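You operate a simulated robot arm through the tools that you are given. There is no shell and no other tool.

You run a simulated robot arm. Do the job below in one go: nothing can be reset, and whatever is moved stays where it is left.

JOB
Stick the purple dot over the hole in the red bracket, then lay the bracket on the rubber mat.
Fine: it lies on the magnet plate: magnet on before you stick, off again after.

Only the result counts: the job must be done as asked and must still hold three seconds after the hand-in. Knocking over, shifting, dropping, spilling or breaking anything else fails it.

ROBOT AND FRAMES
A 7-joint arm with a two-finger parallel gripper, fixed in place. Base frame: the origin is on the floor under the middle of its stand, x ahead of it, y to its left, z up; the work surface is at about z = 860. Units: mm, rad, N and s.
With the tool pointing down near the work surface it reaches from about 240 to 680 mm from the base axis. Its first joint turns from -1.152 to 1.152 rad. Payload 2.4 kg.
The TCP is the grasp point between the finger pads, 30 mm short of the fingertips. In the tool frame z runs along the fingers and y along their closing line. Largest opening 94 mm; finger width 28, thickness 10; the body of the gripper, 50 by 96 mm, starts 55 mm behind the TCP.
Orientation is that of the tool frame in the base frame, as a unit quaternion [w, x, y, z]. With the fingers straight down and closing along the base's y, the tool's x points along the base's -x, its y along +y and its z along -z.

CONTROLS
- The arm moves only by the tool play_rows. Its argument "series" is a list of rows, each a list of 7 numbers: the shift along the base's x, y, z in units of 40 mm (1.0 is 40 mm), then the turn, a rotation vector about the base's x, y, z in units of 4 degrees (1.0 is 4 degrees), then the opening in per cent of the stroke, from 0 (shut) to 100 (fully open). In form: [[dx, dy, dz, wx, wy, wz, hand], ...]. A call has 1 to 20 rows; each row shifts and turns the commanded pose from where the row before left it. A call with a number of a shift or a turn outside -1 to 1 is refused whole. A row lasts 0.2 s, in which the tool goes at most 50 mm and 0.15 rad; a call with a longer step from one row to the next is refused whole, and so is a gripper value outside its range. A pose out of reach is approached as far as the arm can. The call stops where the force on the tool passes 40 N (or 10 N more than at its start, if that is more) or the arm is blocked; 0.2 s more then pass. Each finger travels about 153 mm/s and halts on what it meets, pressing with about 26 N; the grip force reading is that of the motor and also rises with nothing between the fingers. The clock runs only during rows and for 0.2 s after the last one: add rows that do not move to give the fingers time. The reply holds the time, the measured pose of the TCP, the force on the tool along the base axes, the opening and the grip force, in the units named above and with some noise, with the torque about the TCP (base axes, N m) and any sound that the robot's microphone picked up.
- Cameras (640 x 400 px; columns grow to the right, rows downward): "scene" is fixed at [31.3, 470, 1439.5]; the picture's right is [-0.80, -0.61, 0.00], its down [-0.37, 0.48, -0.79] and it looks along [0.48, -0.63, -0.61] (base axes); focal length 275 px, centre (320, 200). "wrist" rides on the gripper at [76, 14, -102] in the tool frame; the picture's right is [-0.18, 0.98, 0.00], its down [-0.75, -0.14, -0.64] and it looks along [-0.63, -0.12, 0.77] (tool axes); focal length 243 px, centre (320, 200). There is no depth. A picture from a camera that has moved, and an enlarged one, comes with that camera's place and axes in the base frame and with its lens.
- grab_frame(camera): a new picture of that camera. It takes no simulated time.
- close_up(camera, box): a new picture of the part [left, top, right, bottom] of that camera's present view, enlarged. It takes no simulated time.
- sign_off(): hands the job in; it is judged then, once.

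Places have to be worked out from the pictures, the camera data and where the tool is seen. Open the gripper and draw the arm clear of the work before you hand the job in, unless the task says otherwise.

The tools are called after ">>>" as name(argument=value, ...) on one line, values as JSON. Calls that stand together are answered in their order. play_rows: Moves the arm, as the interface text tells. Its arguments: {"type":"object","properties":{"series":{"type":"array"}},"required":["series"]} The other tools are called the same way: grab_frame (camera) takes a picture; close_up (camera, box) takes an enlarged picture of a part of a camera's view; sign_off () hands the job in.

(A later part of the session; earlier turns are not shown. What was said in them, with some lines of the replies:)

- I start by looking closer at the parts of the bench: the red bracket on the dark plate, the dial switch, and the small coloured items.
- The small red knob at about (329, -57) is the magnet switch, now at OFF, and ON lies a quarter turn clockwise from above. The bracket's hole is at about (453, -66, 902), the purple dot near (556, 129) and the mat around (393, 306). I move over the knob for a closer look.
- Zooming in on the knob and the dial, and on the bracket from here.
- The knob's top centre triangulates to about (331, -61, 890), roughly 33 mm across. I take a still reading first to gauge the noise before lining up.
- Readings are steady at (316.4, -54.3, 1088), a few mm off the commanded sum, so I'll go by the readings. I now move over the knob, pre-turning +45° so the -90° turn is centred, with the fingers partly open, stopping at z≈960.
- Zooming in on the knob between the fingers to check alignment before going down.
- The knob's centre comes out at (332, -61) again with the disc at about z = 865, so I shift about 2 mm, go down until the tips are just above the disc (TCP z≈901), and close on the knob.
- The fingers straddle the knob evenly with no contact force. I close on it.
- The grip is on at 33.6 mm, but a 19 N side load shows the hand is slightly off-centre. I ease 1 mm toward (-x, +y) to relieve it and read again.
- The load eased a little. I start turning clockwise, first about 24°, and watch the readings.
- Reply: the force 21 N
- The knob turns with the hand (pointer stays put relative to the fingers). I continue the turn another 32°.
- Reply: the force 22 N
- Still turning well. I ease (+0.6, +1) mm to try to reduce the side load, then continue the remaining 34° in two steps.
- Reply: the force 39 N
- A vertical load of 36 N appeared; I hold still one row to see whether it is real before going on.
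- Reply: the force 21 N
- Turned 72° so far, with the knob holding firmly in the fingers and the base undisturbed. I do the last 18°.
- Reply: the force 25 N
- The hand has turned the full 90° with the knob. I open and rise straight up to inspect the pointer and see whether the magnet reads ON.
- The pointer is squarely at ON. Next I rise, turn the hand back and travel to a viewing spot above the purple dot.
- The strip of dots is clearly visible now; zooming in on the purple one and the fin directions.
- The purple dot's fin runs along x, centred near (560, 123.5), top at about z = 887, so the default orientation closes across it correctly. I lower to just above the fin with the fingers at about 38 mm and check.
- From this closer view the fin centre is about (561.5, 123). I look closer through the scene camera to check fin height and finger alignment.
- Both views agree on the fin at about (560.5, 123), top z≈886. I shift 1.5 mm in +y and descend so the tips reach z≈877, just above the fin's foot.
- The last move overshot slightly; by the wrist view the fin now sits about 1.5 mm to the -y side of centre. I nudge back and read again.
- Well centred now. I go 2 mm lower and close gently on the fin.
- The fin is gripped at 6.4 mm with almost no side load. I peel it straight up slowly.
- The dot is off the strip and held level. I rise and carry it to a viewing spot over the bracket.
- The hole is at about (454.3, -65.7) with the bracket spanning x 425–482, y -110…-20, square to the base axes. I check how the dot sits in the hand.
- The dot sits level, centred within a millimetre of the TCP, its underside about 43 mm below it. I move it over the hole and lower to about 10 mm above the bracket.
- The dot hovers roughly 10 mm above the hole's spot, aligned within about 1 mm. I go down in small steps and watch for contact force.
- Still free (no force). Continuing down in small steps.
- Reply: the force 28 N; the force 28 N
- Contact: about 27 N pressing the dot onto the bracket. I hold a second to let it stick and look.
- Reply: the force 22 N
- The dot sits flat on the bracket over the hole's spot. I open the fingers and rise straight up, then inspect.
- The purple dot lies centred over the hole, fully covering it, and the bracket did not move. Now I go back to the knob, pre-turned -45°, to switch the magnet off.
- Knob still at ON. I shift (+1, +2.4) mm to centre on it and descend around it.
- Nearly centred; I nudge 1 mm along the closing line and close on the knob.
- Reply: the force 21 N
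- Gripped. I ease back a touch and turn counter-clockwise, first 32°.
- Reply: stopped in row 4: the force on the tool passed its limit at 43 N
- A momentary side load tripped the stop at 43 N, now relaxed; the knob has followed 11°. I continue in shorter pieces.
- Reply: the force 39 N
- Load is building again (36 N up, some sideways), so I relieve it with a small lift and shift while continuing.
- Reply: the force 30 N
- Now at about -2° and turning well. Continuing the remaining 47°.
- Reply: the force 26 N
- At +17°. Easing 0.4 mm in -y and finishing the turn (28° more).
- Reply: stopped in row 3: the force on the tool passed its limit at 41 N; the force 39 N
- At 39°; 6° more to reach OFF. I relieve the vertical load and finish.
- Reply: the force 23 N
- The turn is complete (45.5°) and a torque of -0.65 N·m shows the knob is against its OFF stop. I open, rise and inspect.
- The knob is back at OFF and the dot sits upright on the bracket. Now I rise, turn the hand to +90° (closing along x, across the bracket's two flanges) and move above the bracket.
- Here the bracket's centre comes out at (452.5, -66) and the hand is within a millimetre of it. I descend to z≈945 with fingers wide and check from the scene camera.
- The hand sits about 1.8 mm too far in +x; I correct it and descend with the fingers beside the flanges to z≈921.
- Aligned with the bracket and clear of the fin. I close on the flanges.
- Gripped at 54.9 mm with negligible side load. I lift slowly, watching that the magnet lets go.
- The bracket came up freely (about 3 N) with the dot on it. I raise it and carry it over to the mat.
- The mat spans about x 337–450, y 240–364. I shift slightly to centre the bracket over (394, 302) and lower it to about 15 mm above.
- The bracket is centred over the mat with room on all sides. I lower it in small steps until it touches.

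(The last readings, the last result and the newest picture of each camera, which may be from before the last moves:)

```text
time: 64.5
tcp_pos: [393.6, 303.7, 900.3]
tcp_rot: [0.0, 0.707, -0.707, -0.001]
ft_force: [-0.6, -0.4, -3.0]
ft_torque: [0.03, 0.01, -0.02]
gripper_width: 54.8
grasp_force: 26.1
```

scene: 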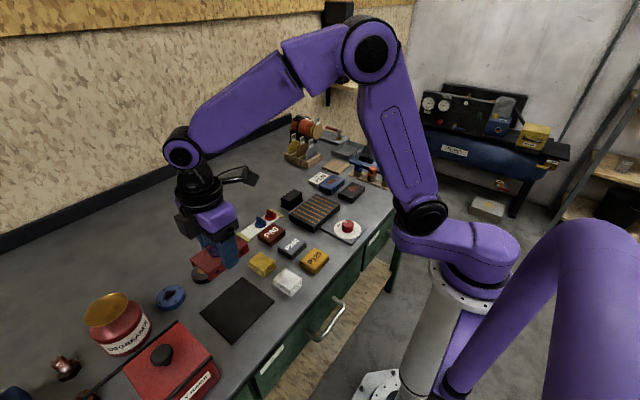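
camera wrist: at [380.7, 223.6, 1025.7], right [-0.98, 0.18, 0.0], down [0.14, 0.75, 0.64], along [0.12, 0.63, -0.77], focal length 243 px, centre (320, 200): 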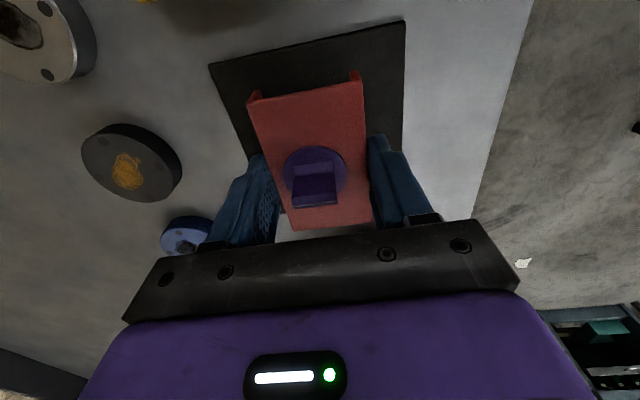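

Still hanging free at z = 900. Continuing in 1–2 mm steps.

>>> play_rows(series=[[0, 0, -0.03, 0, 0, 0, 0], [0, 0, -0.03, 0, 0, 0, 0], [0, 0, 0, 0, 0, 0, 0]])

>>> close_up(camera="scene", box=[190, 240, 280, 320])

```text
time: 65.3
tcp_pos: [395.7, 303.7, 897.2]
tcp_rot: [0.002, -0.707, 0.707, 0.001]
ft_force: [-6.6, -1.1, 20.1]
ft_torque: [-0.02, 0.19, 0.07]
gripper_width: 55.2
grasp_force: 26.3
```

```text
5.00 times, centred on (235, 280) of scene
camera zoom: at [30.9, 469.7, 1439.6], right [-0.8, -0.61, 0.0], down [-0.37, 0.48, -0.79], along [0.48, -0.63, -0.61], focal length 1376 px, centre (745, -200)
```

zoom: 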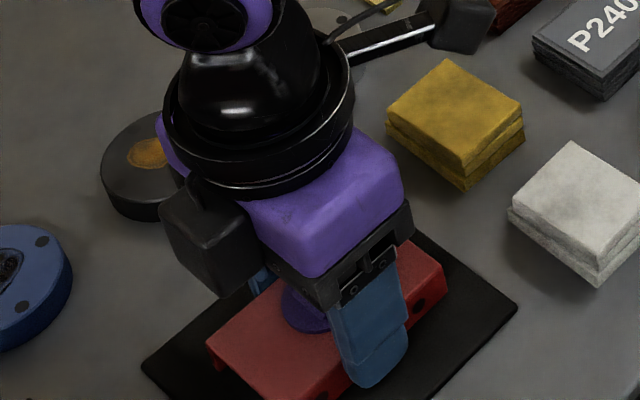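

The bracket has touched the mat (20 N). I relieve the push a little, open the fingers and rise straight up clear of the dot.

>>> play_rows(series=[[0, 0, 0.015, 0, 0, 0, 0], [0, 0, 0, 0, 0, 0, 65], [0, 0, 0, 0, 0, 0, 80], [0, 0, 0, 0, 0, 0, 90], [0, 0, 0.2, 0, 0, 0, 90], [0, 0, 0.5, 0, 0, 0, 90], [0, 0, 0.8, 0, 0, 0, 90], [0, 0, 0.9, 0, 0, 0, 90], [0, 0, 0.9, 0, 0, 0, 90], [0, 0, 0.9, 0, 0, 0, 90], [0, 0, 0, 0, 0, 0, 90]])

>>> grab_frame(camera="wrist")

>>> close_up(camera="scene", box=[150, 210, 310, 350])

```text
time: 67.7
tcp_pos: [392.8, 300.6, 1067.0]
tcp_rot: [0.0, 0.708, -0.706, -0.001]
ft_force: [0.4, 0.1, 0.0]
ft_torque: [-0.02, 0.0, 0.02]
gripper_width: 84.5
grasp_force: 0.0
```

```text
taken
camera wrist: at [379.3, 223.5, 1170.1], right [-0.98, 0.18, 0.0], down [0.14, 0.75, 0.64], along [0.12, 0.63, -0.77], focal length 243 px, centre (320, 200)
```

wrist: 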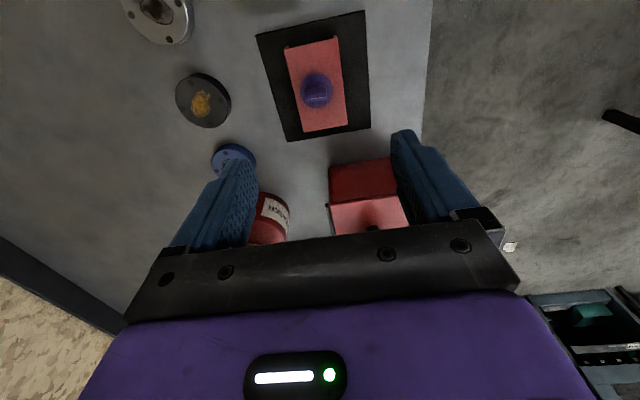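

```text
2.86 times, centred on (230, 280) of scene
camera zoom: at [31.3, 470.0, 1439.5], right [-0.8, -0.6, 0.0], down [-0.37, 0.48, -0.79], along [0.48, -0.63, -0.61], focal length 786 px, centre (577, -29)
```

zoom: 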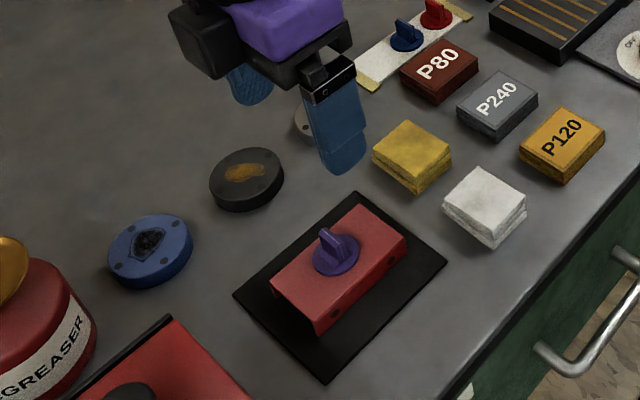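

The bracket lies flat within the mat's edges with the dot in place. I raise the arm and draw it back clear of the work, then check everything once more.

>>> play_rows(series=[[0, 0, 0.9, 0, 0, 0, 90], [0, 0, 0.9, 0, 0, 0, 90], [0, -0.4, 0.8, 0, 0, -1, 90], [0, -0.7, 0.4, 0, 0, -1, 90], [0, -0.8, 0, 0, 0, -1, 90], [0, -0.8, 0, 0, 0, -1, 90], [0, -0.8, 0, 0, 0, -1, 90], [0, -0.8, 0, 0, 0, -1, 90], [0, -0.8, 0, 0, 0, -1, 90], [0, -0.8, 0, 0, 0, -1, 90], [0, -0.8, 0, 0, 0, -1, 90], [0, -0.8, 0, 0, 0, -1, 90], [0, 0, 0, 0, 0, 0, 90], [0, 0, 0, 0, 0, 0, 90]])

>>> grab_frame(camera="scene")

>>> close_up(camera="scene", box=[190, 250, 290, 340])

>>> close_up(camera="scene", box=[220, 160, 380, 260])

```text
time: 70.7
tcp_pos: [394.1, 3.2, 1186.7]
tcp_rot: [0.001, -0.423, 0.906, 0.0]
ft_force: [-0.1, 0.6, -0.3]
ft_torque: [-0.04, 0.0, 0.02]
gripper_width: 84.5
grasp_force: 0.1
```

```text
taken
```

scene: 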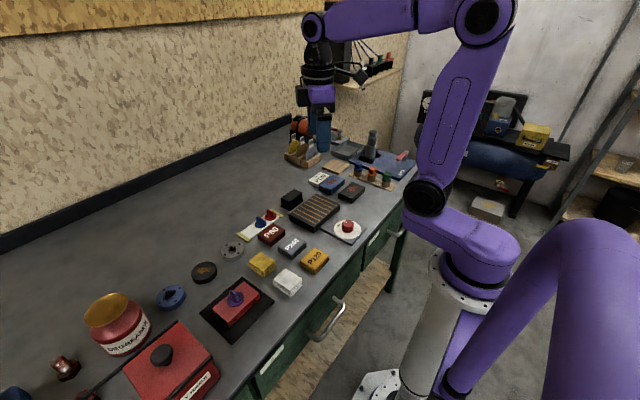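

```text
4.44 times, centred on (240, 295) of scene
camera zoom: at [31.3, 470.0, 1439.5], right [-0.8, -0.6, 0.0], down [-0.37, 0.48, -0.79], along [0.48, -0.63, -0.61], focal length 1223 px, centre (676, -222)
```

zoom: 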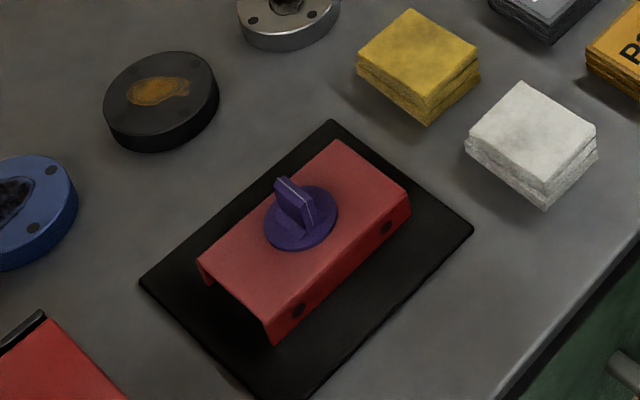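

```text
4.00 times, centred on (300, 210) of scene
camera zoom: at [31.3, 470.0, 1439.5], right [-0.8, -0.6, 0.0], down [-0.37, 0.48, -0.79], along [0.48, -0.63, -0.61], focal length 1101 px, centre (400, 160)
```

zoom: 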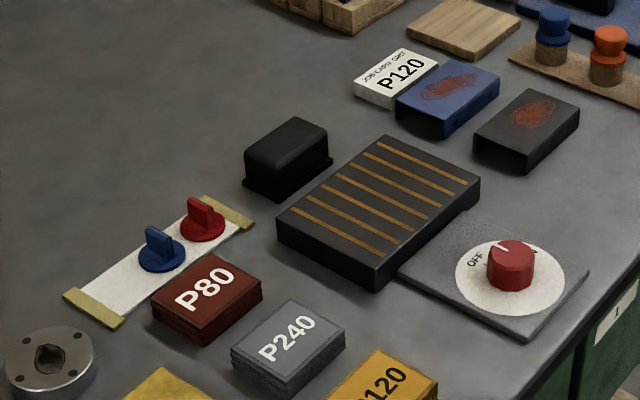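

The bracket lies flat inside the mat with the purple dot centred over its hole. The magnet switch is at OFF, nothing else has moved, and the arm is clear with the gripper open, so I hand the job in.

>>> sign_off()

```text
The job is handed in.
```

I stuck the purple dot over the hole in the red bracket and laid the bracket flat on the rubber mat. I've handed the job in, but no result has come back yet.

- **Magnet:** I turned the switch to ON before sticking the dot. I turned it back to OFF before lifting the bracket, and it came up freely.
- **Dot:** I pressed it on with about 27 N and held it for a second. It covers the whole hole and sits about 1–2 mm off centre by my estimate. It stayed in place while I carried the bracket.
- **Bracket:** It lies about in the middle of the mat, inside its edges on all sides.
- **Switch turn-back:** Side load on the knob stopped the arm twice, at 43 N and 41 N. Each time the load dropped and I continued. The knob ended at OFF, where it started.

In the last pictures nothing else had been shifted or knocked over. The gripper is open and the arm is clear of the work.
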